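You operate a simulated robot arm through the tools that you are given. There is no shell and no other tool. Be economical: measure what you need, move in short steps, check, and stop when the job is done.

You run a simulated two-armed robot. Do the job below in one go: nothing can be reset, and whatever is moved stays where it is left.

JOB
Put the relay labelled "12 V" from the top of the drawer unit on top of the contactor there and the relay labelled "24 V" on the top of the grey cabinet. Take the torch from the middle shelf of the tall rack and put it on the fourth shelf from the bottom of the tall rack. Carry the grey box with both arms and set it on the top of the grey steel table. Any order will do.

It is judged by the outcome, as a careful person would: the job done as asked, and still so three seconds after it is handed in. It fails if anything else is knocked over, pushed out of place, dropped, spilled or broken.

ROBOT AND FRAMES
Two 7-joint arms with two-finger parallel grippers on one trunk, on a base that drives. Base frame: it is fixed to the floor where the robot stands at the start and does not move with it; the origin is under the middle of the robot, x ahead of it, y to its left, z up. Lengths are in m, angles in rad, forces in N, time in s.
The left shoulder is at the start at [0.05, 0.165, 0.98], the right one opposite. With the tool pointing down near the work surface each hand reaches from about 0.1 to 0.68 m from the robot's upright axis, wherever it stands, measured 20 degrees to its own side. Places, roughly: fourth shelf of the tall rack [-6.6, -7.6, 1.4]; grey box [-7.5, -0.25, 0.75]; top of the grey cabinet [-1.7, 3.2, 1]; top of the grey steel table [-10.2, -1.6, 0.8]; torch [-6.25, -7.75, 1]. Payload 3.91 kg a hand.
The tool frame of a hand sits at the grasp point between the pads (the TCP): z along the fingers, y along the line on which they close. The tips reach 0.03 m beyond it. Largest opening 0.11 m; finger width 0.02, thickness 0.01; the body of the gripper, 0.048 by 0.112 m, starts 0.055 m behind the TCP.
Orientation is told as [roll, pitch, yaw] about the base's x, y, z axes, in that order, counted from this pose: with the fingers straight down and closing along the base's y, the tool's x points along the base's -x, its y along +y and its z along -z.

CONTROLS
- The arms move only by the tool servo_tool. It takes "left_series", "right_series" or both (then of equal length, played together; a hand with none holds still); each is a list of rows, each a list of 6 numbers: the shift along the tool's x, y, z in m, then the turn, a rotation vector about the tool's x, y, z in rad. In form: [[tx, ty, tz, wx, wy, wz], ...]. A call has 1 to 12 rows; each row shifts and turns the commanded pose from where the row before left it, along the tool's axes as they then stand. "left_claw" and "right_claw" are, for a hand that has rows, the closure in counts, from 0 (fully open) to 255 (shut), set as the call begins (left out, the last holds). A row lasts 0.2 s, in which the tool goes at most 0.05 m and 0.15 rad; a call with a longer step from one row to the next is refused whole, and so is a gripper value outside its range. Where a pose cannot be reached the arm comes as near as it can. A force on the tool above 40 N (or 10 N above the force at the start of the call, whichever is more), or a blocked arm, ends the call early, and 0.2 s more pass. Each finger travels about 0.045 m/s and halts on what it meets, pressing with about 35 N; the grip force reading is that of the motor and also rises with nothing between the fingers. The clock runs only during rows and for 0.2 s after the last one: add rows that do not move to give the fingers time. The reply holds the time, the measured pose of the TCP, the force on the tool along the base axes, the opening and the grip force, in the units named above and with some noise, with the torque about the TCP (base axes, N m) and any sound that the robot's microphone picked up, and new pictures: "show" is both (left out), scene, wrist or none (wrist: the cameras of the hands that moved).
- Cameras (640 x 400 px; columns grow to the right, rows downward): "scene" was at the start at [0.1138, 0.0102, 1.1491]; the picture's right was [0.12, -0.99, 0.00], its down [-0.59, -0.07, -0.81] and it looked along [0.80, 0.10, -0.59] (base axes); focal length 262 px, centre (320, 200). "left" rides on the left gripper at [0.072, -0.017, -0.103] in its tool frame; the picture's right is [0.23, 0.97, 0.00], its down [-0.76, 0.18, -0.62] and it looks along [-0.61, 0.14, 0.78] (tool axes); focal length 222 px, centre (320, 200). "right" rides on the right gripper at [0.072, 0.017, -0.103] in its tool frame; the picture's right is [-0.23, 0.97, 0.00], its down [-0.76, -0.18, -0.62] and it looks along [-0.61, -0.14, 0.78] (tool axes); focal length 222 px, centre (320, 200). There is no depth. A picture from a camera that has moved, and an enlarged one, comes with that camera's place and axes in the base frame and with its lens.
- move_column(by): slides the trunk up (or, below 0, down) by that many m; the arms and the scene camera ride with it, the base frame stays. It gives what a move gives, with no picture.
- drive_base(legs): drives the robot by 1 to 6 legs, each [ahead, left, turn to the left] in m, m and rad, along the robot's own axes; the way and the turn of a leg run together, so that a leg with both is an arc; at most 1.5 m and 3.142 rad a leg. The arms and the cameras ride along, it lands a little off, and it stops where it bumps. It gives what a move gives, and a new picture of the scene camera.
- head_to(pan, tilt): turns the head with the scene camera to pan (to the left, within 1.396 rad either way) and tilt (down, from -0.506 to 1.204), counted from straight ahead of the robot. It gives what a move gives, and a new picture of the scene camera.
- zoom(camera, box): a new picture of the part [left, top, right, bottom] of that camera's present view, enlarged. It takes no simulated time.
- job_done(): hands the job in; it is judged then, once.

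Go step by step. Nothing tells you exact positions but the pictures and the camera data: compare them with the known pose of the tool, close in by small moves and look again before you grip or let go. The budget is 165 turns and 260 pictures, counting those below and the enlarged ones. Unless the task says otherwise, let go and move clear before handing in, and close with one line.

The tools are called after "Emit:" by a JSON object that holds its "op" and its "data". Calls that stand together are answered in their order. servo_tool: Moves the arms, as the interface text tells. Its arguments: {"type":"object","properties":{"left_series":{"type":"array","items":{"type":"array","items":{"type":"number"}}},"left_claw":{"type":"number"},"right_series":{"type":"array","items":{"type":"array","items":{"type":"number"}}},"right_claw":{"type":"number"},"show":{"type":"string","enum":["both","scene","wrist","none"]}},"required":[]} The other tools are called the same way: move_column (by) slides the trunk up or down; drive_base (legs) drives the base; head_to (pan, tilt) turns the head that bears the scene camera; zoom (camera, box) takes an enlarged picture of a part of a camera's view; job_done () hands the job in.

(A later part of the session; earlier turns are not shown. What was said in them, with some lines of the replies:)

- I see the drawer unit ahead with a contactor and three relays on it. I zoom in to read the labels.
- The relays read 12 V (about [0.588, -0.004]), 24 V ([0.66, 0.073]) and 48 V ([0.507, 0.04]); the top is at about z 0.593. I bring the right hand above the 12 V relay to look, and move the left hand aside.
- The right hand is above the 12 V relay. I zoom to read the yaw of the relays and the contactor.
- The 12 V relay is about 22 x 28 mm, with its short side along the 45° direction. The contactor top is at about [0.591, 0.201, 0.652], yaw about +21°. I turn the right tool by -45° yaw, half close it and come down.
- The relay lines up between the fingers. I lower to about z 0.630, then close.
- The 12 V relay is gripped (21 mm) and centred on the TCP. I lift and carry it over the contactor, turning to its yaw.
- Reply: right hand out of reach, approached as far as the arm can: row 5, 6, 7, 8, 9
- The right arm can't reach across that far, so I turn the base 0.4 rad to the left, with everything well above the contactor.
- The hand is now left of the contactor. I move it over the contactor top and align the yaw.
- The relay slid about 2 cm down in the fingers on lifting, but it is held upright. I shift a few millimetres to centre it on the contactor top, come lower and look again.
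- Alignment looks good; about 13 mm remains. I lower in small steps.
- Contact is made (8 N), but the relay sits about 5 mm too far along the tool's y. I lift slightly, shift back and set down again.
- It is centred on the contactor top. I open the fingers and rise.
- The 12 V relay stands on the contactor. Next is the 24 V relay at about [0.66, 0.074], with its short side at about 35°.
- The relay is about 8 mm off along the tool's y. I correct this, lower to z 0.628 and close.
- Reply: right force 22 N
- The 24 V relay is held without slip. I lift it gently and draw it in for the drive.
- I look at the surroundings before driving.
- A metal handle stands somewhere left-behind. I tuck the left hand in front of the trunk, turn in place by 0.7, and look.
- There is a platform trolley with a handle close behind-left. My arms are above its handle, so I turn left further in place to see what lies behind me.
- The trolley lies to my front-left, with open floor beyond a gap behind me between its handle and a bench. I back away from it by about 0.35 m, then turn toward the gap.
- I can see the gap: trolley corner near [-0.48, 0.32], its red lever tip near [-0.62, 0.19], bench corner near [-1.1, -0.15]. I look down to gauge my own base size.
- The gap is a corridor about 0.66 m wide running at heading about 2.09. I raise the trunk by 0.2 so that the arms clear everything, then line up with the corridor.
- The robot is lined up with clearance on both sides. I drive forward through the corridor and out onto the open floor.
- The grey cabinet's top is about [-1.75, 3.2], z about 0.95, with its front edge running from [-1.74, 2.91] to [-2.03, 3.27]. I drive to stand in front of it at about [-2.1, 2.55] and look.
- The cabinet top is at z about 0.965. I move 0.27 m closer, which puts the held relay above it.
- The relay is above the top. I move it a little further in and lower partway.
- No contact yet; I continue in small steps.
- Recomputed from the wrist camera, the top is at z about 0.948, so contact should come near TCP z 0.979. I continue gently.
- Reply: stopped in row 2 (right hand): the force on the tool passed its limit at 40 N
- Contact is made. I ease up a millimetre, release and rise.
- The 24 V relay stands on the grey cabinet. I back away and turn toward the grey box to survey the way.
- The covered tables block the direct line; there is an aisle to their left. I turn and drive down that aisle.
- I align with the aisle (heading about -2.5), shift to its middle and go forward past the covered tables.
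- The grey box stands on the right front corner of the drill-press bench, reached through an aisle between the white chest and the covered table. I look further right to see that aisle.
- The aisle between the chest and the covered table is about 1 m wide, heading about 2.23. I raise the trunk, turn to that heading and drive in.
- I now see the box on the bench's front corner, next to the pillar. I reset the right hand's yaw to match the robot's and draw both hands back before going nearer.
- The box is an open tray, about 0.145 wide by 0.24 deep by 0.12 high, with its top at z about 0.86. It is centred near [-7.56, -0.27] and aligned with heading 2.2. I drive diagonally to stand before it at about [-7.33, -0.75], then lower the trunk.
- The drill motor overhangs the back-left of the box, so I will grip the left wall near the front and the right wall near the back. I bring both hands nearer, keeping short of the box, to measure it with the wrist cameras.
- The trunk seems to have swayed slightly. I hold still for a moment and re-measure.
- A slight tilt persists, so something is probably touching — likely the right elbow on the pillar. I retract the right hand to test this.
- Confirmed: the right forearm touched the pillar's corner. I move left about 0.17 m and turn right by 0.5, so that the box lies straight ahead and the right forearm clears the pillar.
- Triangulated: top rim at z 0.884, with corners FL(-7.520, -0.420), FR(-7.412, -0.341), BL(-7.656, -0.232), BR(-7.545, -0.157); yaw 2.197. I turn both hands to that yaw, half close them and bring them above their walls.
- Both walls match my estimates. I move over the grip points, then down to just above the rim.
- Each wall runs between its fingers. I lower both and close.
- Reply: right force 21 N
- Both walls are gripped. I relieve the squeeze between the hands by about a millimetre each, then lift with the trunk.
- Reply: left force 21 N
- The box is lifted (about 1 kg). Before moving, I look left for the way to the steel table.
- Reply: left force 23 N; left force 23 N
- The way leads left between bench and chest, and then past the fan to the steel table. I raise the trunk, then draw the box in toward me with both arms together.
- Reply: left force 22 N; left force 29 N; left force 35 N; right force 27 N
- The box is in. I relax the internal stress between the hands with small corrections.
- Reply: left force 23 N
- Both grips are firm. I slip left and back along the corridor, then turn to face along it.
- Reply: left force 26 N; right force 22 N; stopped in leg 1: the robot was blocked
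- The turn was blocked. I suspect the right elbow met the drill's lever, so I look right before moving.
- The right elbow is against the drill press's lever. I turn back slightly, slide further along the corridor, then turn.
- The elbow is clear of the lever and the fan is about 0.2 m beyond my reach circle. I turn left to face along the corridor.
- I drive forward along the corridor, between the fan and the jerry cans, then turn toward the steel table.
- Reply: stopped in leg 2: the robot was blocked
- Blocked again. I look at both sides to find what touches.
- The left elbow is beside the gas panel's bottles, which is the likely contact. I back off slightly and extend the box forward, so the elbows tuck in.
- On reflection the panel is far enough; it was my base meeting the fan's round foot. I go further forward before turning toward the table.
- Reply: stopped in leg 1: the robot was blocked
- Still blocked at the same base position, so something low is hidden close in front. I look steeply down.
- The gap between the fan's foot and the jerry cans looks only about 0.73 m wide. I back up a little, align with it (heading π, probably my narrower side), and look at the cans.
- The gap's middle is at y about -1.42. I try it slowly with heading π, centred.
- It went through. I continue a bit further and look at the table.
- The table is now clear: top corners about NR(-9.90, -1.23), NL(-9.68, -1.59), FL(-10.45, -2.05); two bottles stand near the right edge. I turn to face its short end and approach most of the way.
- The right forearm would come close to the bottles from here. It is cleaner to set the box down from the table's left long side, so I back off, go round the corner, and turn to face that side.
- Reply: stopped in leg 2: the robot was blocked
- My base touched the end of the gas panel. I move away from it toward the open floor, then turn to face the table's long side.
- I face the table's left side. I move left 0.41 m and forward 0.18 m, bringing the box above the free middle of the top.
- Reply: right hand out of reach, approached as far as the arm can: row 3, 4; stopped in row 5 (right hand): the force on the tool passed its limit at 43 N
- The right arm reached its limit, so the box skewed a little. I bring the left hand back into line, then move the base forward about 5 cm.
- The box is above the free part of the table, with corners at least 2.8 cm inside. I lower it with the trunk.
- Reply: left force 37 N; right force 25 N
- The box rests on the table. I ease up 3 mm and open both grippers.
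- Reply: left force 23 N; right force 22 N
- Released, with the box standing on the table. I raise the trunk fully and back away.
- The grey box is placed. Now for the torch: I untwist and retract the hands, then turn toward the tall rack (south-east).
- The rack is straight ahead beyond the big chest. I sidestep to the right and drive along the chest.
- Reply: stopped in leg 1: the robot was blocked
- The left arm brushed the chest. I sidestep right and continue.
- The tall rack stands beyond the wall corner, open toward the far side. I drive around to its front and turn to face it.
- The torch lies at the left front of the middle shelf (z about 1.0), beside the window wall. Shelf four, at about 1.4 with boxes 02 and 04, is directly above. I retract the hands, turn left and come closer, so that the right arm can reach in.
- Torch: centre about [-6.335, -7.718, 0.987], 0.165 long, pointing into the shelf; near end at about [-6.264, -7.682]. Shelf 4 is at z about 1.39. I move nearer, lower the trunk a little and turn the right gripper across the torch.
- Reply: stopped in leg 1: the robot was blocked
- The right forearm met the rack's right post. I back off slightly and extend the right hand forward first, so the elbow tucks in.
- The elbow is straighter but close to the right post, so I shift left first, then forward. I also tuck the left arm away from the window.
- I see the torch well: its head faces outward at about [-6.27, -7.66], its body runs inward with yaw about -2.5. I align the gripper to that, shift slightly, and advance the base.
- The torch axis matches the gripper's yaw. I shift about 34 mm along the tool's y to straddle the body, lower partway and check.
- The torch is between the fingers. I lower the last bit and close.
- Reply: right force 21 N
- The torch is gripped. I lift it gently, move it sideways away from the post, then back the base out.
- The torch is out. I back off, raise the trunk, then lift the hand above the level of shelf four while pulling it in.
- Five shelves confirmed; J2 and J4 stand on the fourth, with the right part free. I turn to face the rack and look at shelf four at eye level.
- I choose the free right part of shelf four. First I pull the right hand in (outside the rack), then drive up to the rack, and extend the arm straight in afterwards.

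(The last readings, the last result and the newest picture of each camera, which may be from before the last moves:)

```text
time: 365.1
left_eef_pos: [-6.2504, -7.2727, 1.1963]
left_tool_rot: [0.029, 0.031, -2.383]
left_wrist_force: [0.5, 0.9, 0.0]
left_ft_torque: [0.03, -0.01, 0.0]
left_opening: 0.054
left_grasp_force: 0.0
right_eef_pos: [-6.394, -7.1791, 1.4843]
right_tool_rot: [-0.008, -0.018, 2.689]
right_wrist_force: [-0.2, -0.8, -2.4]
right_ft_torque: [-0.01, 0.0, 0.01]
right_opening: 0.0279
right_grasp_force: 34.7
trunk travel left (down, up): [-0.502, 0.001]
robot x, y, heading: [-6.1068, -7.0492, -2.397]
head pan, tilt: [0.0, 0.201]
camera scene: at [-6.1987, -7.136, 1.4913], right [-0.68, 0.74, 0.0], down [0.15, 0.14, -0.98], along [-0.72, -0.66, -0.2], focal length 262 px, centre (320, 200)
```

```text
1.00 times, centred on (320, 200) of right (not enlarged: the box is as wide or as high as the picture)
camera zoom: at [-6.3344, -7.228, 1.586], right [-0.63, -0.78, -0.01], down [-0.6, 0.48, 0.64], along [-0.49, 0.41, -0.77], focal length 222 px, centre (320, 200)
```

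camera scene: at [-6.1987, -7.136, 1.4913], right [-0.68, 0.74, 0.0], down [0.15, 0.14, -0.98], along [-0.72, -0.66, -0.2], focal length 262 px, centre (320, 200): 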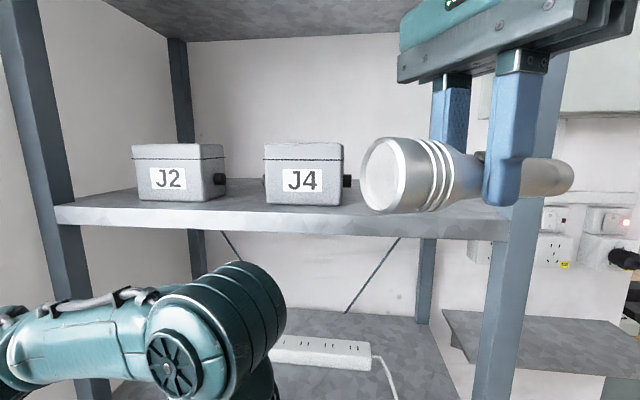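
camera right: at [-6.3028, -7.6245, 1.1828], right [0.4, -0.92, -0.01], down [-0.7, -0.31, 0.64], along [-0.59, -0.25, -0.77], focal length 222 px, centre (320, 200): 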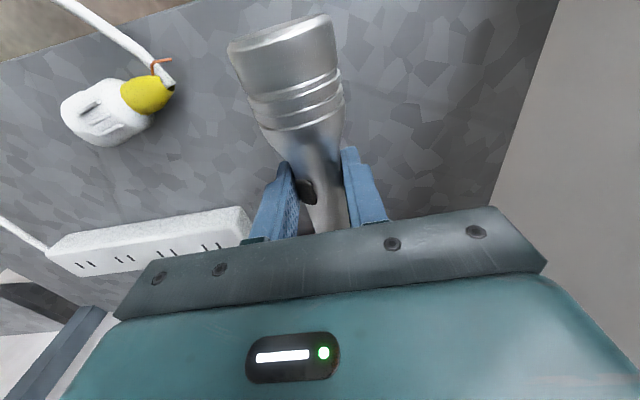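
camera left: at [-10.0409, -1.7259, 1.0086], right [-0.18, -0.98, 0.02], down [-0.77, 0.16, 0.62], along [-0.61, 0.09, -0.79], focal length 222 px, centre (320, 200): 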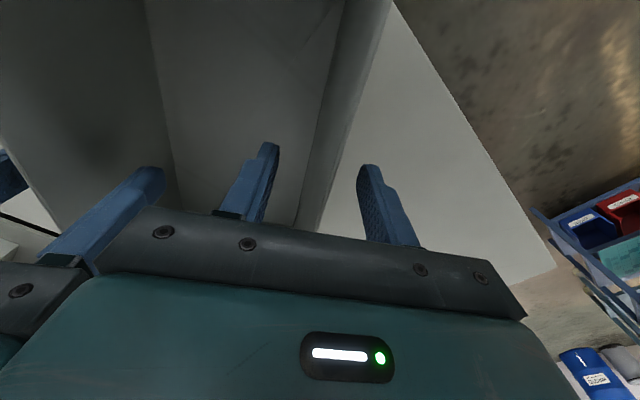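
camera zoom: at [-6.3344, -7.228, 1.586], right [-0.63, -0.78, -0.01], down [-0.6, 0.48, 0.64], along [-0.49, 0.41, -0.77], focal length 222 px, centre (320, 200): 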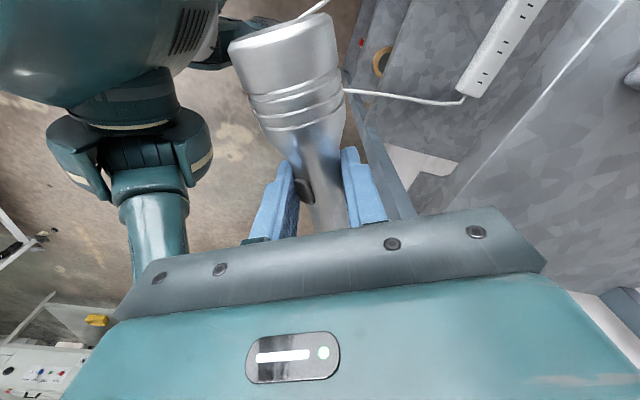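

The free spot is right of J4. I turn the torch so its axis runs along the shelf depth, which makes it narrower there.

Emit:
{"op": "servo_tool", "data": {"right_series": [[0, 0, 0, 0, 0, -0.142], [0, 0, 0, 0, 0, -0.142], [0, 0, 0, 0, 0, -0.142], [0, 0, 0, 0, 0, -0.142], [0, 0, 0, 0, 0, -0.142], [0, 0, 0, 0, 0, -0.142], [0, 0, 0, 0, 0, -0.142], [0, 0, 0, 0, 0, 0]], "show": "both"}}

```text
time: 366.9
left_eef_pos: [-6.2509, -7.2719, 1.1964]
left_tool_rot: [0.029, 0.031, -2.383]
left_wrist_force: [0.1, -0.1, -0.3]
left_ft_torque: [0.03, -0.01, -0.02]
left_opening: 0.054
left_grasp_force: 0.0
right_eef_pos: [-6.3946, -7.179, 1.4838]
right_tool_rot: [-0.021, -0.002, -2.598]
right_wrist_force: [-0.6, 0.7, -1.7]
right_ft_torque: [-0.03, -0.01, 0.02]
right_opening: 0.0278
right_grasp_force: 35.2
trunk travel left (down, up): [-0.502, 0.001]
robot x, y, heading: [-6.1084, -7.0485, -2.399]
head pan, tilt: [0.0, 0.201]
camera scene: at [-6.1987, -7.1358, 1.4913], right [-0.68, 0.74, 0.0], down [0.15, 0.13, -0.98], along [-0.72, -0.66, -0.2], focal length 262 px, centre (320, 200)
camera right: at [-6.3219, -7.1576, 1.5877], right [0.31, -0.95, -0.02], down [-0.74, -0.25, 0.63], along [-0.6, -0.18, -0.78], focal length 222 px, centre (320, 200)
```

scene: 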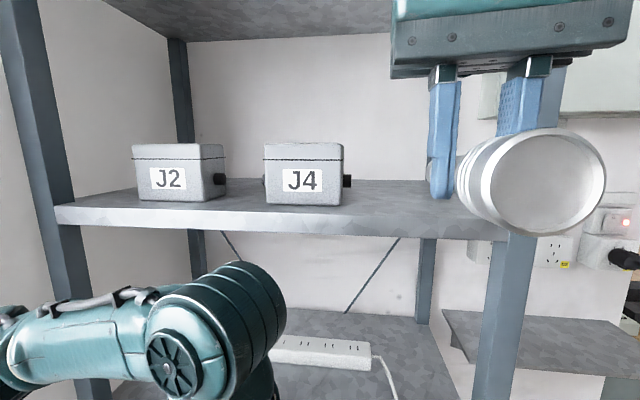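
right: 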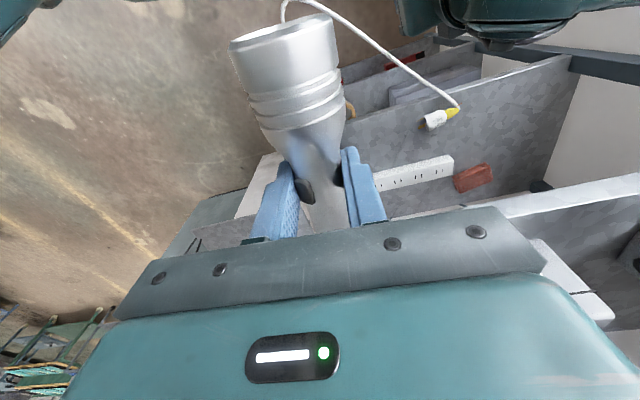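

The torch points straight in. I extend the arm along the depth in stages.

Emit:
{"op": "servo_tool", "data": {"right_series": [[-0.02, 0.012, 0, 0, 0, 0], [-0.025, 0.012, 0, 0, 0, 0], [-0.025, 0, 0, 0, 0, 0], [-0.025, 0, 0, 0, 0, 0], [-0.02, 0, 0, 0, 0, 0], [0, 0, 0, 0, 0, 0]], "show": "both"}}

```text
time: 368.3
left_eef_pos: [-6.2516, -7.2715, 1.1966]
left_tool_rot: [0.031, 0.03, -2.382]
left_wrist_force: [0.3, -1.0, 0.5]
left_ft_torque: [0.03, -0.01, -0.03]
left_opening: 0.0538
left_grasp_force: 0.0
right_eef_pos: [-6.4808, -7.2598, 1.4866]
right_tool_rot: [-0.019, -0.002, -2.601]
right_wrist_force: [-0.4, -0.3, -1.3]
right_ft_torque: [0.02, 0.06, 0.0]
right_opening: 0.028
right_grasp_force: 35.1
trunk travel left (down, up): [-0.502, 0.001]
robot x, y, heading: [-6.1091, -7.0565, -2.402]
head pan, tilt: [0.0, 0.201]
camera scene: at [-6.1986, -7.1356, 1.4914], right [-0.68, 0.74, 0.0], down [0.15, 0.13, -0.98], along [-0.72, -0.66, -0.2], focal length 262 px, centre (320, 200)
camera right: at [-6.4071, -7.2388, 1.5883], right [0.31, -0.95, -0.02], down [-0.74, -0.25, 0.63], along [-0.6, -0.18, -0.78], focal length 222 px, centre (320, 200)
```

scene: 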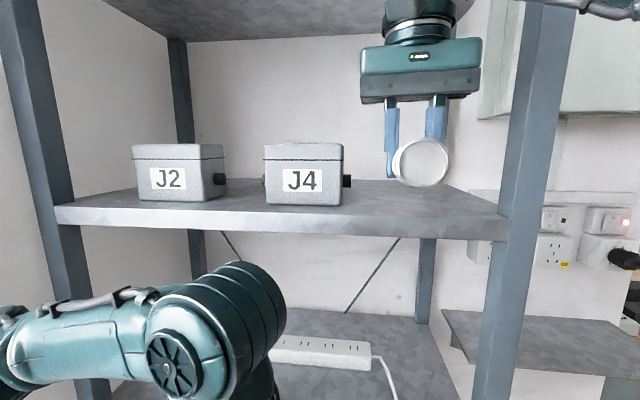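
right: 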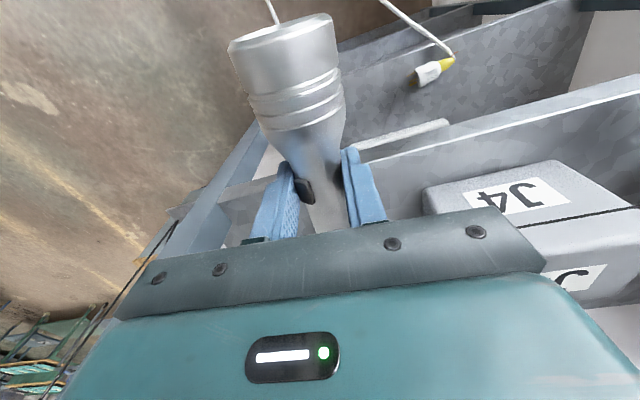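

Emit:
{"op": "servo_tool", "data": {"right_series": [[-0.015, 0, 0, 0, 0, 0], [-0.015, 0, 0, 0, 0, 0], [-0.015, 0, 0, 0, 0, 0], [0, 0, 0, 0, 0, 0]], "show": "none"}}

Emit:
{"op": "head_to", "data": {"pan": -0.5, "tilt": -0.2}}

```text
time: 369.3
left_eef_pos: [-6.2492, -7.271, 1.1966]
left_tool_rot: [0.029, 0.032, -2.382]
left_wrist_force: [-0.3, -0.4, -0.4]
left_ft_torque: [-0.02, -0.04, -0.01]
left_opening: 0.0538
left_grasp_force: 0.0
right_eef_pos: [-6.5185, -7.2822, 1.4846]
right_tool_rot: [-0.019, -0.001, -2.6]
right_wrist_force: [0.4, -0.4, -2.0]
right_ft_torque: [-0.03, 0.05, 0.02]
right_opening: 0.0279
right_grasp_force: 35.5
trunk travel left (down, up): [-0.502, 0.001]
robot x, y, heading: [-6.1067, -7.0526, -2.397]
head pan, tilt: [0.0, 0.201]
```

```text
time: 370.2
left_eef_pos: [-6.2497, -7.2708, 1.1963]
left_tool_rot: [0.029, 0.031, -2.382]
left_wrist_force: [-0.2, -0.5, 0.9]
left_ft_torque: [0.03, -0.01, 0.02]
left_opening: 0.0539
left_grasp_force: 0.0
right_eef_pos: [-6.5183, -7.281, 1.485]
right_tool_rot: [-0.022, -0.002, -2.599]
right_wrist_force: [0.0, 0.0, -3.4]
right_ft_torque: [-0.01, 0.02, 0.0]
right_opening: 0.0278
right_grasp_force: 34.6
trunk travel left (down, up): [-0.502, 0.001]
robot x, y, heading: [-6.1062, -7.0519, -2.398]
head pan, tilt: [-0.499, -0.201]
camera scene: at [-6.2109, -7.0929, 1.5272], right [-0.24, 0.97, 0.0], down [-0.19, -0.05, -0.98], along [-0.95, -0.24, 0.2], focal length 262 px, centre (320, 200)
```

scene: 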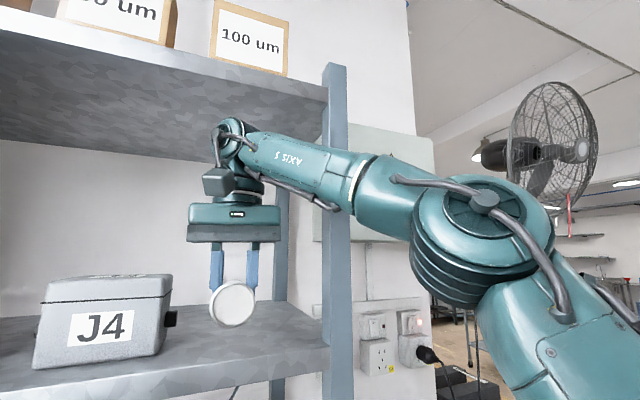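

The forearm is now very close to the right post. Shifting the base a little to the left would help, so I check the left elbow's clearance to the window side.

Emit:
{"op": "head_to", "data": {"pan": 1.0, "tilt": 0.4}}

```text
time: 371.8
left_eef_pos: [-6.2507, -7.2724, 1.1964]
left_tool_rot: [0.03, 0.032, -2.383]
left_wrist_force: [-0.3, 0.3, 0.2]
left_ft_torque: [-0.01, 0.01, -0.01]
left_opening: 0.0538
left_grasp_force: 0.0
right_eef_pos: [-6.518, -7.2823, 1.485]
right_tool_rot: [-0.02, -0.001, -2.601]
right_wrist_force: [0.5, -0.6, -1.8]
right_ft_torque: [-0.04, 0.0, 0.0]
right_opening: 0.0279
right_grasp_force: 35.3
trunk travel left (down, up): [-0.502, 0.001]
robot x, y, heading: [-6.107, -7.0505, -2.403]
head pan, tilt: [1.0, 0.4]
camera scene: at [-6.1143, -7.1641, 1.4728], right [-0.99, -0.17, 0.0], down [-0.07, 0.38, -0.92], along [0.16, -0.91, -0.39], focal length 262 px, centre (320, 200)
```

scene: 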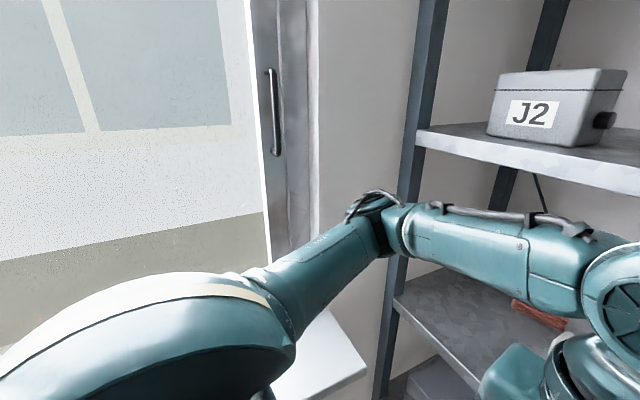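

The left elbow has room. I retract the right hand a little, shift the base 8 cm left, bring the hand back to the free spot and extend again.

Emit:
{"op": "servo_tool", "data": {"right_series": [[0.025, 0, 0, 0, 0, 0], [0.025, 0, 0, 0, 0, 0], [0.025, 0, 0, 0, 0, 0]], "show": "none"}}

Emit:
{"op": "drive_base", "data": {"legs": [[0.016, 0.08, 0]]}}

Emit:
{"op": "servo_tool", "data": {"right_series": [[0, -0.028, 0, 0, 0, 0], [0, -0.028, 0, 0, 0, 0], [0, -0.026, 0, 0, 0, 0], [-0.025, 0, 0, 0, 0, 0], [-0.025, 0, 0, 0, 0, 0], [-0.02, 0, 0, 0, 0, 0], [0, 0, 0, 0, 0, 0]], "show": "none"}}

Emit:
{"op": "head_to", "data": {"pan": -0.4, "tilt": 0.0}}

```text
time: 372.6
left_eef_pos: [-6.2498, -7.2709, 1.1966]
left_tool_rot: [0.028, 0.03, -2.384]
left_wrist_force: [0.3, -0.9, -0.7]
left_ft_torque: [0.02, -0.02, 0.03]
left_opening: 0.0539
left_grasp_force: 0.0
right_eef_pos: [-6.4554, -7.2419, 1.4826]
right_tool_rot: [-0.02, -0.003, -2.603]
right_wrist_force: [-0.6, -0.2, -1.8]
right_ft_torque: [-0.01, 0.04, 0.03]
right_opening: 0.0279
right_grasp_force: 34.8
trunk travel left (down, up): [-0.502, 0.001]
robot x, y, heading: [-6.106, -7.0555, -2.399]
head pan, tilt: [1.0, 0.4]
```

```text
time: 374.0
left_eef_pos: [-6.2099, -7.3404, 1.1971]
left_tool_rot: [0.027, 0.031, -2.384]
left_wrist_force: [0.7, -0.1, 0.7]
left_ft_torque: [0.05, 0.01, 0.03]
left_opening: 0.0537
left_grasp_force: 0.1
right_eef_pos: [-6.4146, -7.3121, 1.4813]
right_tool_rot: [-0.02, -0.003, -2.601]
right_wrist_force: [0.0, 0.3, -1.9]
right_ft_torque: [0.03, 0.06, 0.0]
right_opening: 0.0281
right_grasp_force: 35.0
trunk travel left (down, up): [-0.502, 0.001]
robot x, y, heading: [-6.0656, -7.1232, -2.401]
head pan, tilt: [1.0, 0.4]
camera scene: at [-6.0725, -7.2328, 1.4728], right [-0.99, -0.17, 0.0], down [-0.07, 0.38, -0.92], along [0.16, -0.91, -0.39], focal length 262 px, centre (320, 200)
```

scene: 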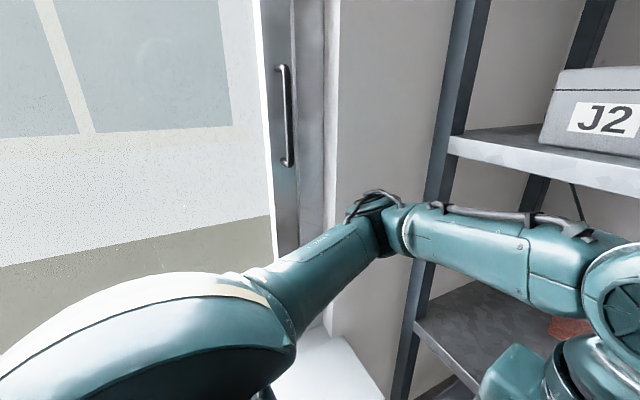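

```text
time: 375.6
left_eef_pos: [-6.2088, -7.3397, 1.1959]
left_tool_rot: [0.029, 0.03, -2.38]
left_wrist_force: [1.1, 0.2, 0.3]
left_ft_torque: [-0.04, 0.0, -0.05]
left_opening: 0.054
left_grasp_force: 0.1
right_eef_pos: [-6.5162, -7.2767, 1.4839]
right_tool_rot: [-0.018, -0.002, -2.599]
right_wrist_force: [0.1, 0.3, -1.2]
right_ft_torque: [-0.02, 0.03, 0.02]
right_opening: 0.0278
right_grasp_force: 35.4
trunk travel left (down, up): [-0.502, 0.001]
robot x, y, heading: [-6.0654, -7.1225, -2.395]
head pan, tilt: [1.0, 0.4]
```

```text
time: 377.1
left_eef_pos: [-6.2095, -7.3419, 1.1958]
left_tool_rot: [0.03, 0.032, -2.383]
left_wrist_force: [0.0, 0.4, -0.1]
left_ft_torque: [0.01, 0.0, 0.01]
left_opening: 0.054
left_grasp_force: 0.1
right_eef_pos: [-6.5181, -7.2765, 1.4838]
right_tool_rot: [-0.021, -0.001, -2.6]
right_wrist_force: [-0.6, -0.3, -1.4]
right_ft_torque: [0.06, 0.0, 0.0]
right_opening: 0.0279
right_grasp_force: 34.9
trunk travel left (down, up): [-0.502, 0.001]
robot x, y, heading: [-6.0623, -7.1199, -2.401]
head pan, tilt: [-0.4, 0.0]
camera scene: at [-6.1734, -7.1715, 1.5098], right [-0.34, 0.94, 0.0], down [0.0, 0.0, -1.0], along [-0.94, -0.34, 0.0], focal length 262 px, centre (320, 200)
```

scene: 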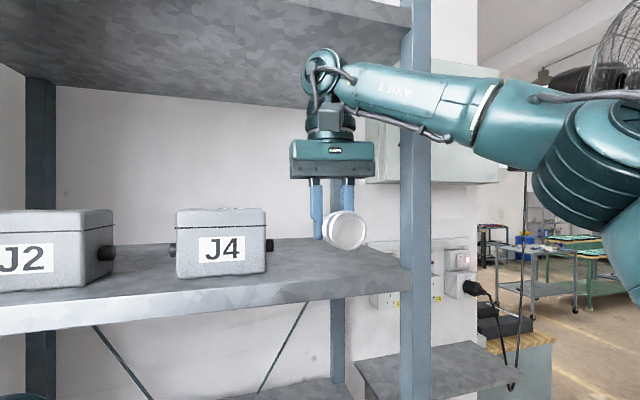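

Extending also straightens the elbow, so I go further in by small steps, watching for contact.

Emit:
{"op": "servo_tool", "data": {"right_series": [[-0.015, 0, 0, 0, 0, 0], [-0.015, 0, 0, 0, 0, 0], [-0.015, 0, 0, 0, 0, 0], [0, 0, 0, 0, 0, 0]], "show": "scene"}}

```text
time: 378.1
left_eef_pos: [-6.2102, -7.3398, 1.1965]
left_tool_rot: [0.029, 0.032, -2.382]
left_wrist_force: [0.2, -0.6, 0.1]
left_ft_torque: [0.0, -0.03, 0.01]
left_opening: 0.0539
left_grasp_force: 0.0
right_eef_pos: [-6.5591, -7.3019, 1.4861]
right_tool_rot: [-0.018, -0.001, -2.6]
right_wrist_force: [0.5, 0.3, -2.5]
right_ft_torque: [0.0, -0.05, -0.02]
right_opening: 0.0279
right_grasp_force: 34.7
trunk travel left (down, up): [-0.502, 0.001]
robot x, y, heading: [-6.0662, -7.1227, -2.404]
head pan, tilt: [-0.4, 0.0]
camera scene: at [-6.1733, -7.171, 1.5098], right [-0.34, 0.94, 0.0], down [0.0, 0.0, -1.0], along [-0.94, -0.34, 0.0], focal length 262 px, centre (320, 200)
```

scene: 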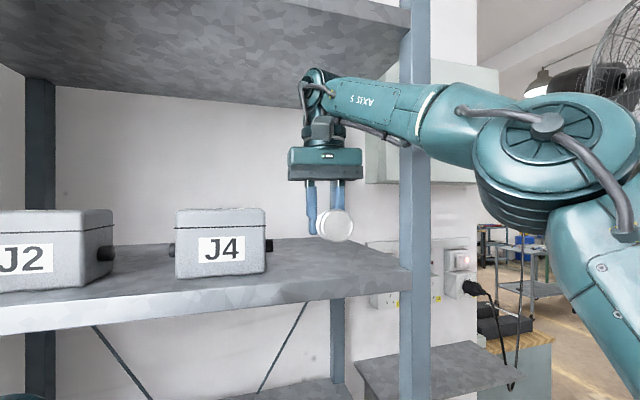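

The head is now about 2.5 cm inside the edge, with no contact. I go a bit further and start lowering.

Emit:
{"op": "servo_tool", "data": {"right_series": [[-0.012, 0, 0, 0, 0, 0], [0, 0, 0.012, 0, 0, 0], [0, 0, 0.012, 0, 0, 0], [0, 0, 0.008, 0, 0, 0], [0, 0, 0, 0, 0, 0]], "show": "scene"}}

Emit:
{"op": "zoom", "data": {"camera": "scene", "box": [230, 170, 430, 320]}}

```text
time: 379.3
left_eef_pos: [-6.2092, -7.3399, 1.1971]
left_tool_rot: [0.028, 0.029, -2.383]
left_wrist_force: [-0.5, -0.4, -0.4]
left_ft_torque: [-0.01, 0.01, -0.01]
left_opening: 0.054
left_grasp_force: 0.0
right_eef_pos: [-6.5674, -7.3082, 1.4522]
right_tool_rot: [-0.019, -0.002, -2.6]
right_wrist_force: [0.9, 0.6, -2.5]
right_ft_torque: [0.01, -0.03, 0.0]
right_opening: 0.0279
right_grasp_force: 35.0
trunk travel left (down, up): [-0.502, 0.001]
robot x, y, heading: [-6.0646, -7.1231, -2.398]
head pan, tilt: [-0.4, 0.0]
camera scene: at [-6.1732, -7.1715, 1.5098], right [-0.34, 0.94, 0.0], down [0.0, 0.0, -1.0], along [-0.94, -0.34, 0.0], focal length 262 px, centre (320, 200)
```

scene: 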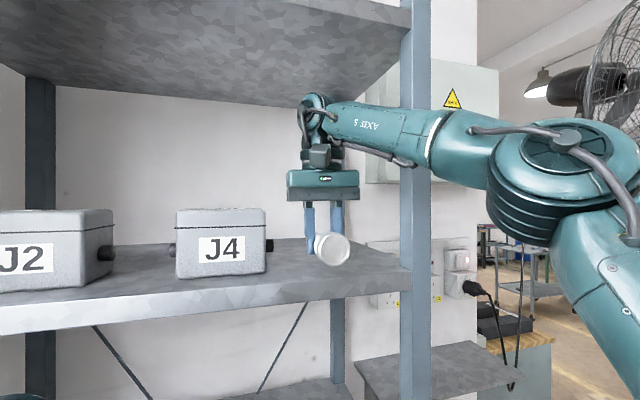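

```text
2.67 times, centred on (330, 245) of scene
camera zoom: at [-6.1732, -7.1715, 1.5098], right [-0.34, 0.94, 0.0], down [0.0, 0.0, -1.0], along [-0.94, -0.34, 0.0], focal length 698 px, centre (293, 80)
```

zoom: 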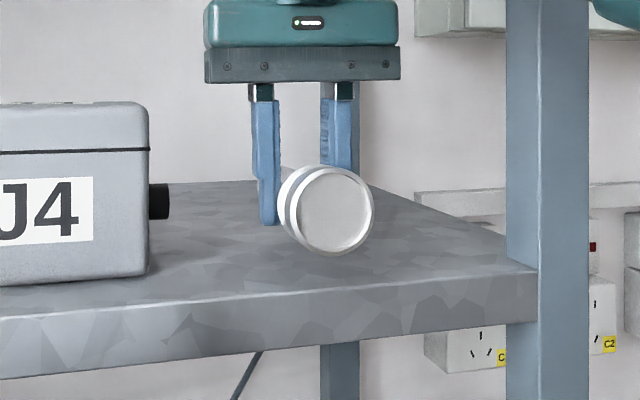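

More careful geometry shows the head still overhangs the edge by about 2 cm, so I go 4.5 cm deeper before setting it down.

Emit:
{"op": "servo_tool", "data": {"right_series": [[-0.015, 0, 0, 0, 0, 0], [-0.015, 0, 0, 0, 0, 0], [-0.015, 0, 0, 0, 0, 0], [0, 0, 0, 0, 0, 0]], "show": "none"}}

Emit:
{"op": "zoom", "data": {"camera": "scene", "box": [230, 60, 470, 320]}}

```text
time: 380.3
left_eef_pos: [-6.2096, -7.3413, 1.1953]
left_tool_rot: [0.03, 0.032, -2.383]
left_wrist_force: [-0.8, 0.2, 0.5]
left_ft_torque: [0.03, -0.02, 0.01]
left_opening: 0.0536
left_grasp_force: 0.0
right_eef_pos: [-6.6021, -7.3298, 1.4492]
right_tool_rot: [-0.02, -0.005, -2.6]
right_wrist_force: [0.6, -0.8, -2.6]
right_ft_torque: [-0.03, 0.0, 0.01]
right_opening: 0.028
right_grasp_force: 34.6
right hand out of reach, approached as far as the arm can: row 3
trunk travel left (down, up): [-0.502, 0.001]
robot x, y, heading: [-6.0642, -7.1198, -2.399]
head pan, tilt: [-0.4, 0.0]
```

```text
1.54 times, centred on (350, 190) of scene
camera zoom: at [-6.1733, -7.1711, 1.5098], right [-0.34, 0.94, 0.0], down [0.0, 0.0, -1.0], along [-0.94, -0.34, 0.0], focal length 403 px, centre (274, 215)
```

zoom: 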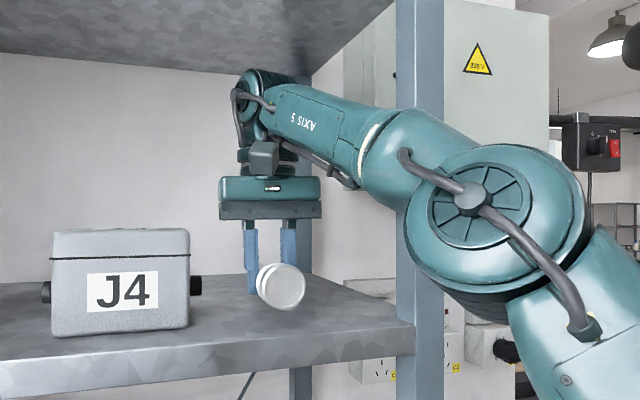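

Head face is about 1.7 cm inside now. I nudge the base 2 cm closer, then lower the torch.

Emit:
{"op": "drive_base", "data": {"legs": [[0.022, -0.002, 0]]}}

Emit:
{"op": "servo_tool", "data": {"right_series": [[0, 0, 0.007, 0, 0, 0], [0, 0, 0.005, 0, 0, 0], [0, 0, 0, 0, 0, 0]], "show": "none"}}

Emit:
{"op": "servo_tool", "data": {"right_series": [[0, 0, 0.004, 0, 0, 0], [0, 0, 0, 0, 0, 0]], "show": "none"}}

Emit:
{"op": "zoom", "data": {"camera": "scene", "box": [230, 170, 430, 320]}}

```text
time: 381.1
left_eef_pos: [-6.2263, -7.353, 1.1968]
left_tool_rot: [0.029, 0.032, -2.381]
left_wrist_force: [-0.4, 0.0, -0.8]
left_ft_torque: [0.0, -0.02, 0.04]
left_opening: 0.054
left_grasp_force: 0.2
right_eef_pos: [-6.6189, -7.343, 1.4498]
right_tool_rot: [-0.019, -0.005, -2.6]
right_wrist_force: [-0.6, 0.5, -2.7]
right_ft_torque: [0.0, 0.02, 0.0]
right_opening: 0.028
right_grasp_force: 34.5
trunk travel left (down, up): [-0.502, 0.001]
robot x, y, heading: [-6.0822, -7.1373, -2.399]
head pan, tilt: [-0.4, 0.0]
camera scene: at [-6.1907, -7.1846, 1.5099], right [-0.34, 0.94, 0.0], down [0.0, 0.0, -1.0], along [-0.94, -0.34, 0.0], focal length 262 px, centre (320, 200)
```

scene: 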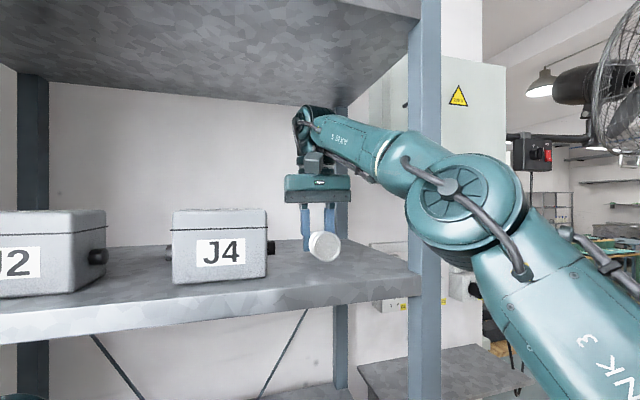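

```text
time: 381.9
left_eef_pos: [-6.2258, -7.3533, 1.1977]
left_tool_rot: [0.028, 0.033, -2.381]
left_wrist_force: [0.1, -0.3, 0.1]
left_ft_torque: [-0.01, 0.01, -0.02]
left_opening: 0.0539
left_grasp_force: 0.0
right_eef_pos: [-6.6197, -7.342, 1.4385]
right_tool_rot: [-0.021, -0.005, -2.6]
right_wrist_force: [1.3, 0.6, -1.7]
right_ft_torque: [-0.04, 0.05, 0.0]
right_opening: 0.0278
right_grasp_force: 35.1
trunk travel left (down, up): [-0.502, 0.001]
robot x, y, heading: [-6.083, -7.1353, -2.399]
head pan, tilt: [-0.4, 0.0]
```

```text
time: 382.5
left_eef_pos: [-6.226, -7.3537, 1.1974]
left_tool_rot: [0.029, 0.032, -2.382]
left_wrist_force: [-0.3, 0.3, -0.2]
left_ft_torque: [0.03, -0.02, 0.01]
left_opening: 0.0541
left_grasp_force: 0.0
right_eef_pos: [-6.618, -7.342, 1.434]
right_tool_rot: [-0.017, -0.008, -2.602]
right_wrist_force: [-1.6, -0.2, 4.1]
right_ft_torque: [-0.35, 0.61, -0.08]
right_opening: 0.0279
right_grasp_force: 35.6
trunk travel left (down, up): [-0.502, 0.001]
robot x, y, heading: [-6.0813, -7.1319, -2.398]
head pan, tilt: [-0.4, 0.0]
```

```text
2.67 times, centred on (330, 245) of scene
camera zoom: at [-6.1904, -7.1845, 1.5099], right [-0.34, 0.94, 0.0], down [0.0, 0.0, -1.0], along [-0.94, -0.34, 0.0], focal length 698 px, centre (293, 80)
```

zoom: 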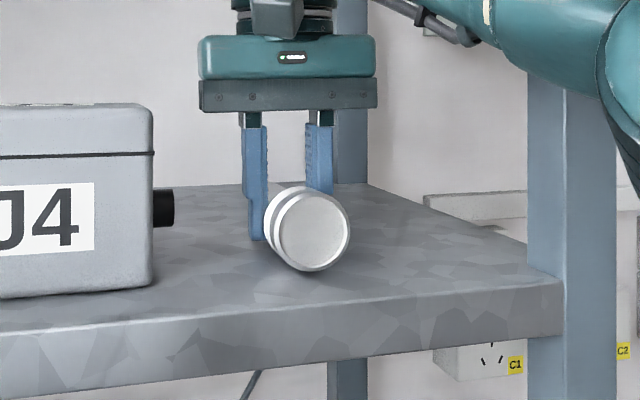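

The torch touches the shelf, well inside the edge. I settle it by 2 mm and open slowly.

Emit:
{"op": "servo_tool", "data": {"right_series": [[0, 0, 0.002, 0, 0, 0], [0, 0, 0, 0, 0, 0]], "show": "none"}}

Emit:
{"op": "servo_tool", "data": {"right_series": [[0, 0, 0, 0, 0, 0], [0, 0, 0, 0, 0, 0], [0, 0, 0, 0, 0, 0], [0, 0, 0, 0, 0, 0]], "right_claw": 110, "show": "both"}}

```text
time: 383.1
left_eef_pos: [-6.2265, -7.3524, 1.1968]
left_tool_rot: [0.027, 0.031, -2.382]
left_wrist_force: [-0.6, 0.0, -0.3]
left_ft_torque: [-0.01, 0.03, 0.04]
left_opening: 0.0539
left_grasp_force: 0.1
right_eef_pos: [-6.6183, -7.3428, 1.4346]
right_tool_rot: [-0.016, -0.011, -2.602]
right_wrist_force: [-8.9, -2.0, 22.7]
right_ft_torque: [-0.28, 0.58, -0.03]
right_opening: 0.028
right_grasp_force: 34.7
trunk travel left (down, up): [-0.502, 0.001]
robot x, y, heading: [-6.0848, -7.134, -2.395]
head pan, tilt: [-0.4, 0.0]
```

```text
time: 384.1
left_eef_pos: [-6.226, -7.3535, 1.1969]
left_tool_rot: [0.027, 0.031, -2.382]
left_wrist_force: [-0.5, 0.9, -0.1]
left_ft_torque: [-0.03, 0.01, 0.0]
left_opening: 0.0537
left_grasp_force: 0.1
right_eef_pos: [-6.6178, -7.3432, 1.4309]
right_tool_rot: [-0.02, -0.005, -2.6]
right_wrist_force: [0.0, 0.4, 0.9]
right_ft_torque: [0.01, -0.03, 0.0]
right_opening: 0.0627
right_grasp_force: 0.1
trunk travel left (down, up): [-0.502, 0.001]
robot x, y, heading: [-6.0806, -7.1334, -2.397]
head pan, tilt: [-0.4, 0.0]
camera scene: at [-6.1905, -7.1847, 1.5098], right [-0.34, 0.94, 0.0], down [0.0, 0.0, -1.0], along [-0.94, -0.34, 0.0], focal length 262 px, centre (320, 200)
camera right: at [-6.5447, -7.3218, 1.5343], right [0.31, -0.95, -0.02], down [-0.74, -0.25, 0.63], along [-0.6, -0.18, -0.78], focal length 222 px, centre (320, 200)
```

scene: 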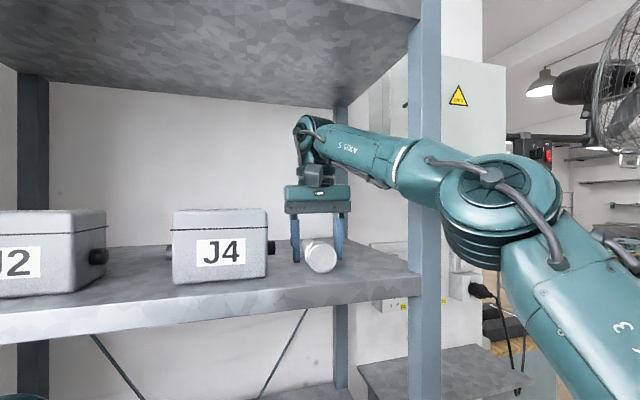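
right: 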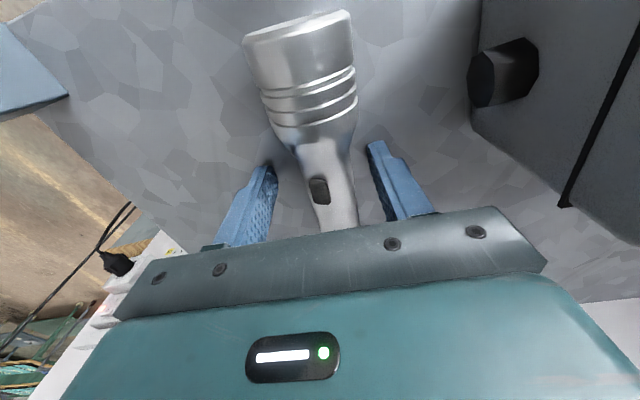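

The torch lies on the fourth shelf. I open a little more, then rise in small steps.

Emit:
{"op": "servo_tool", "data": {"right_series": [[0, 0, 0, 0, 0, 0], [0, 0, 0, 0, 0, 0], [0, 0, -0.01, 0, 0, 0], [0.003, 0, -0.012, 0, 0, 0], [0.004, 0, -0.012, 0, 0, 0], [0.005, 0, -0.012, 0, 0, 0], [0.006, 0, -0.012, 0, 0, 0], [0.006, 0, -0.01, 0, 0, 0]], "right_claw": 65, "show": "both"}}

```text
time: 385.9
left_eef_pos: [-6.2273, -7.3531, 1.1962]
left_tool_rot: [0.028, 0.032, -2.382]
left_wrist_force: [-0.4, 0.0, -0.3]
left_ft_torque: [0.03, 0.0, -0.02]
left_opening: 0.0539
left_grasp_force: 0.0
right_eef_pos: [-6.5865, -7.3202, 1.4813]
right_tool_rot: [-0.02, -0.007, -2.602]
right_wrist_force: [0.5, 0.9, 1.1]
right_ft_torque: [0.02, 0.01, 0.01]
right_opening: 0.082
right_grasp_force: 0.1
right hand out of reach, approached as far as the arm can: row 5, 6, 7, 8
trunk travel left (down, up): [-0.502, 0.001]
robot x, y, heading: [-6.0823, -7.134, -2.399]
head pan, tilt: [-0.4, 0.0]
camera scene: at [-6.1902, -7.1845, 1.5098], right [-0.34, 0.94, 0.0], down [0.0, 0.0, -1.0], along [-0.94, -0.34, 0.0], focal length 262 px, centre (320, 200)
camera right: at [-6.5128, -7.2997, 1.5836], right [0.31, -0.95, -0.02], down [-0.73, -0.25, 0.63], along [-0.61, -0.18, -0.77], focal length 222 px, centre (320, 200)
```

scene: 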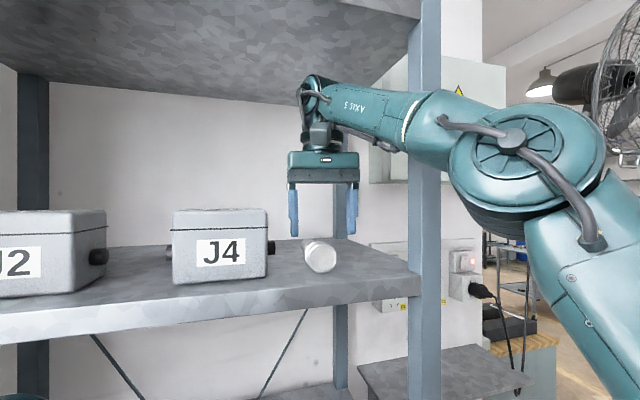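
right: 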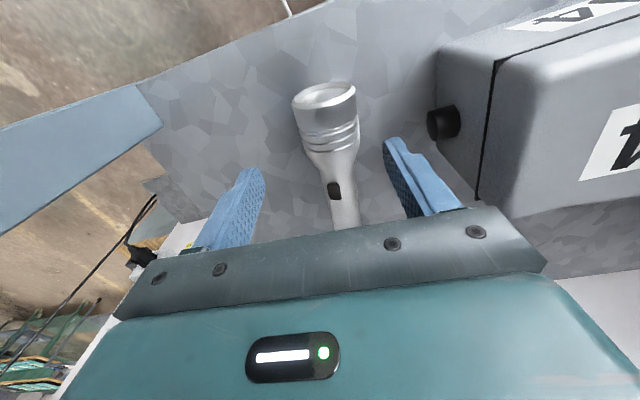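

The torch lies safely. I withdraw the hand outward and up, straddling the head.

Emit:
{"op": "servo_tool", "data": {"right_series": [[0.008, 0, -0.012, 0, 0, 0], [0.012, 0, -0.012, 0, 0, 0], [0.02, 0, -0.005, 0, 0, 0], [0.025, 0, 0, 0, 0, 0], [0.03, 0, 0, 0, 0, 0], [0.03, 0, 0, 0, 0, 0], [0.03, 0, 0, 0, 0, 0], [0.02, 0, 0, 0, 0, 0]], "show": "scene"}}

Emit:
{"op": "drive_base", "data": {"legs": [[-0.3, 0.0, 0]]}}

Emit:
{"op": "head_to", "data": {"pan": 0.0, "tilt": 0.2}}

```text
time: 387.7
left_eef_pos: [-6.2263, -7.3533, 1.1963]
left_tool_rot: [0.03, 0.031, -2.383]
left_wrist_force: [-0.4, 0.9, 0.0]
left_ft_torque: [-0.01, -0.01, -0.01]
left_opening: 0.0538
left_grasp_force: 0.0
right_eef_pos: [-6.4305, -7.228, 1.502]
right_tool_rot: [-0.02, -0.006, -2.604]
right_wrist_force: [-0.6, -0.2, 0.5]
right_ft_torque: [0.02, 0.0, -0.02]
right_opening: 0.0818
right_grasp_force: 0.0
right hand out of reach, approached as far as the arm can: row 1, 2
trunk travel left (down, up): [-0.502, 0.001]
robot x, y, heading: [-6.082, -7.1366, -2.392]
head pan, tilt: [-0.4, 0.0]
camera scene: at [-6.1904, -7.1844, 1.5098], right [-0.34, 0.94, 0.0], down [0.0, 0.0, -1.0], along [-0.94, -0.34, 0.0], focal length 262 px, centre (320, 200)
```

scene: 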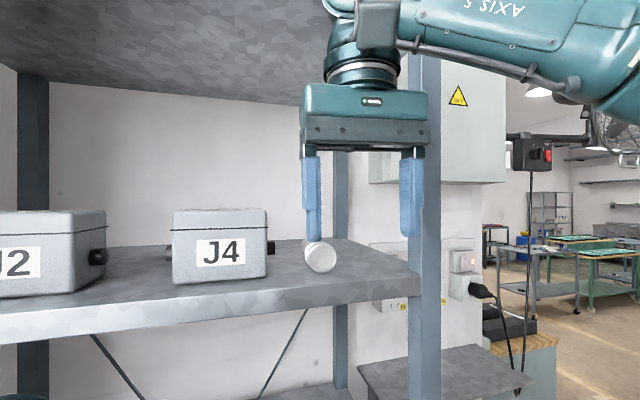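

```text
time: 389.8
left_eef_pos: [-6.007, -7.1523, 1.1962]
left_tool_rot: [0.027, 0.032, -2.384]
left_wrist_force: [0.0, 0.3, -0.6]
left_ft_torque: [0.01, 0.01, 0.01]
left_opening: 0.0538
left_grasp_force: 0.2
right_eef_pos: [-6.2099, -7.0264, 1.5029]
right_tool_rot: [-0.02, -0.005, -2.603]
right_wrist_force: [0.1, 0.1, 0.2]
right_ft_torque: [-0.01, -0.05, 0.0]
right_opening: 0.0821
right_grasp_force: 0.0
trunk travel left (down, up): [-0.502, 0.001]
robot x, y, heading: [-5.8621, -6.9326, -2.405]
head pan, tilt: [-0.4, 0.0]
camera scene: at [-5.9708, -6.9829, 1.5098], right [-0.34, 0.94, 0.0], down [0.0, 0.0, -1.0], along [-0.94, -0.34, 0.0], focal length 262 px, centre (320, 200)
```

scene: 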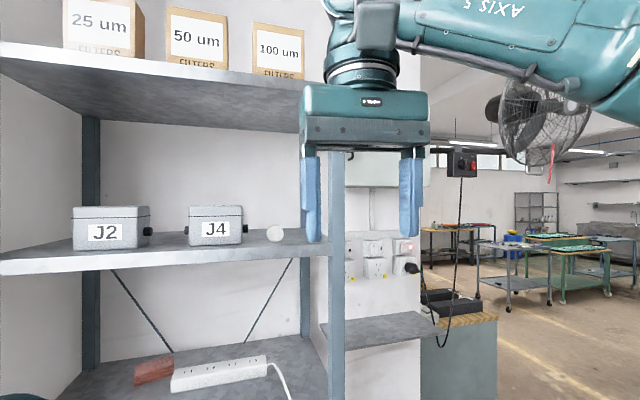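

```text
time: 390.6
left_eef_pos: [-6.006, -7.1524, 1.1958]
left_tool_rot: [0.029, 0.031, -2.385]
left_wrist_force: [0.4, 0.5, 0.0]
left_ft_torque: [0.01, -0.05, 0.0]
left_opening: 0.054
left_grasp_force: 0.1
right_eef_pos: [-6.2112, -7.0264, 1.5016]
right_tool_rot: [-0.018, -0.006, -2.601]
right_wrist_force: [-0.6, -0.2, 0.6]
right_ft_torque: [0.01, -0.01, -0.01]
right_opening: 0.0818
right_grasp_force: 0.1
trunk travel left (down, up): [-0.502, 0.001]
robot x, y, heading: [-5.8629, -6.9351, -2.399]
head pan, tilt: [0.0, 0.201]
camera scene: at [-5.9551, -7.0159, 1.4914], right [-0.68, 0.74, 0.0], down [0.15, 0.13, -0.98], along [-0.72, -0.66, -0.2], focal length 262 px, centre (320, 200)
```

scene: 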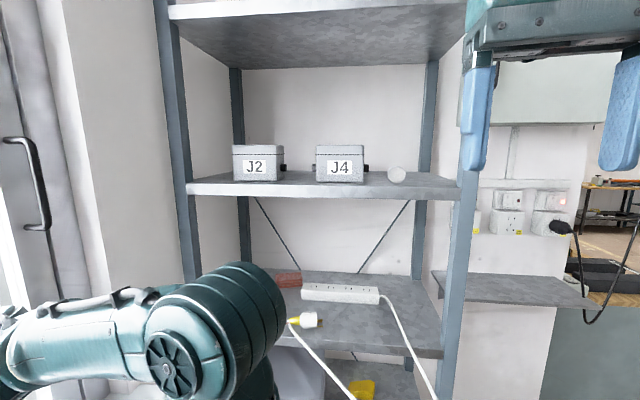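

The 12 V relay is on the contactor, the 24 V relay on the cabinet, the grey box on the steel table and the torch on the fourth shelf. Both hands are empty and clear, so I hand the job in.

Emit:
{"op": "job_done", "data": {}}

```text
The job is handed in.
```

All four items were placed as asked, each checked by camera after I let go. My base or arms bumped the drill press lever, the jerry cans or fan foot, the gas panel, a chest and the rack and pillar along the way; I saw nothing knocked over, but I did not re-check each of those spots.
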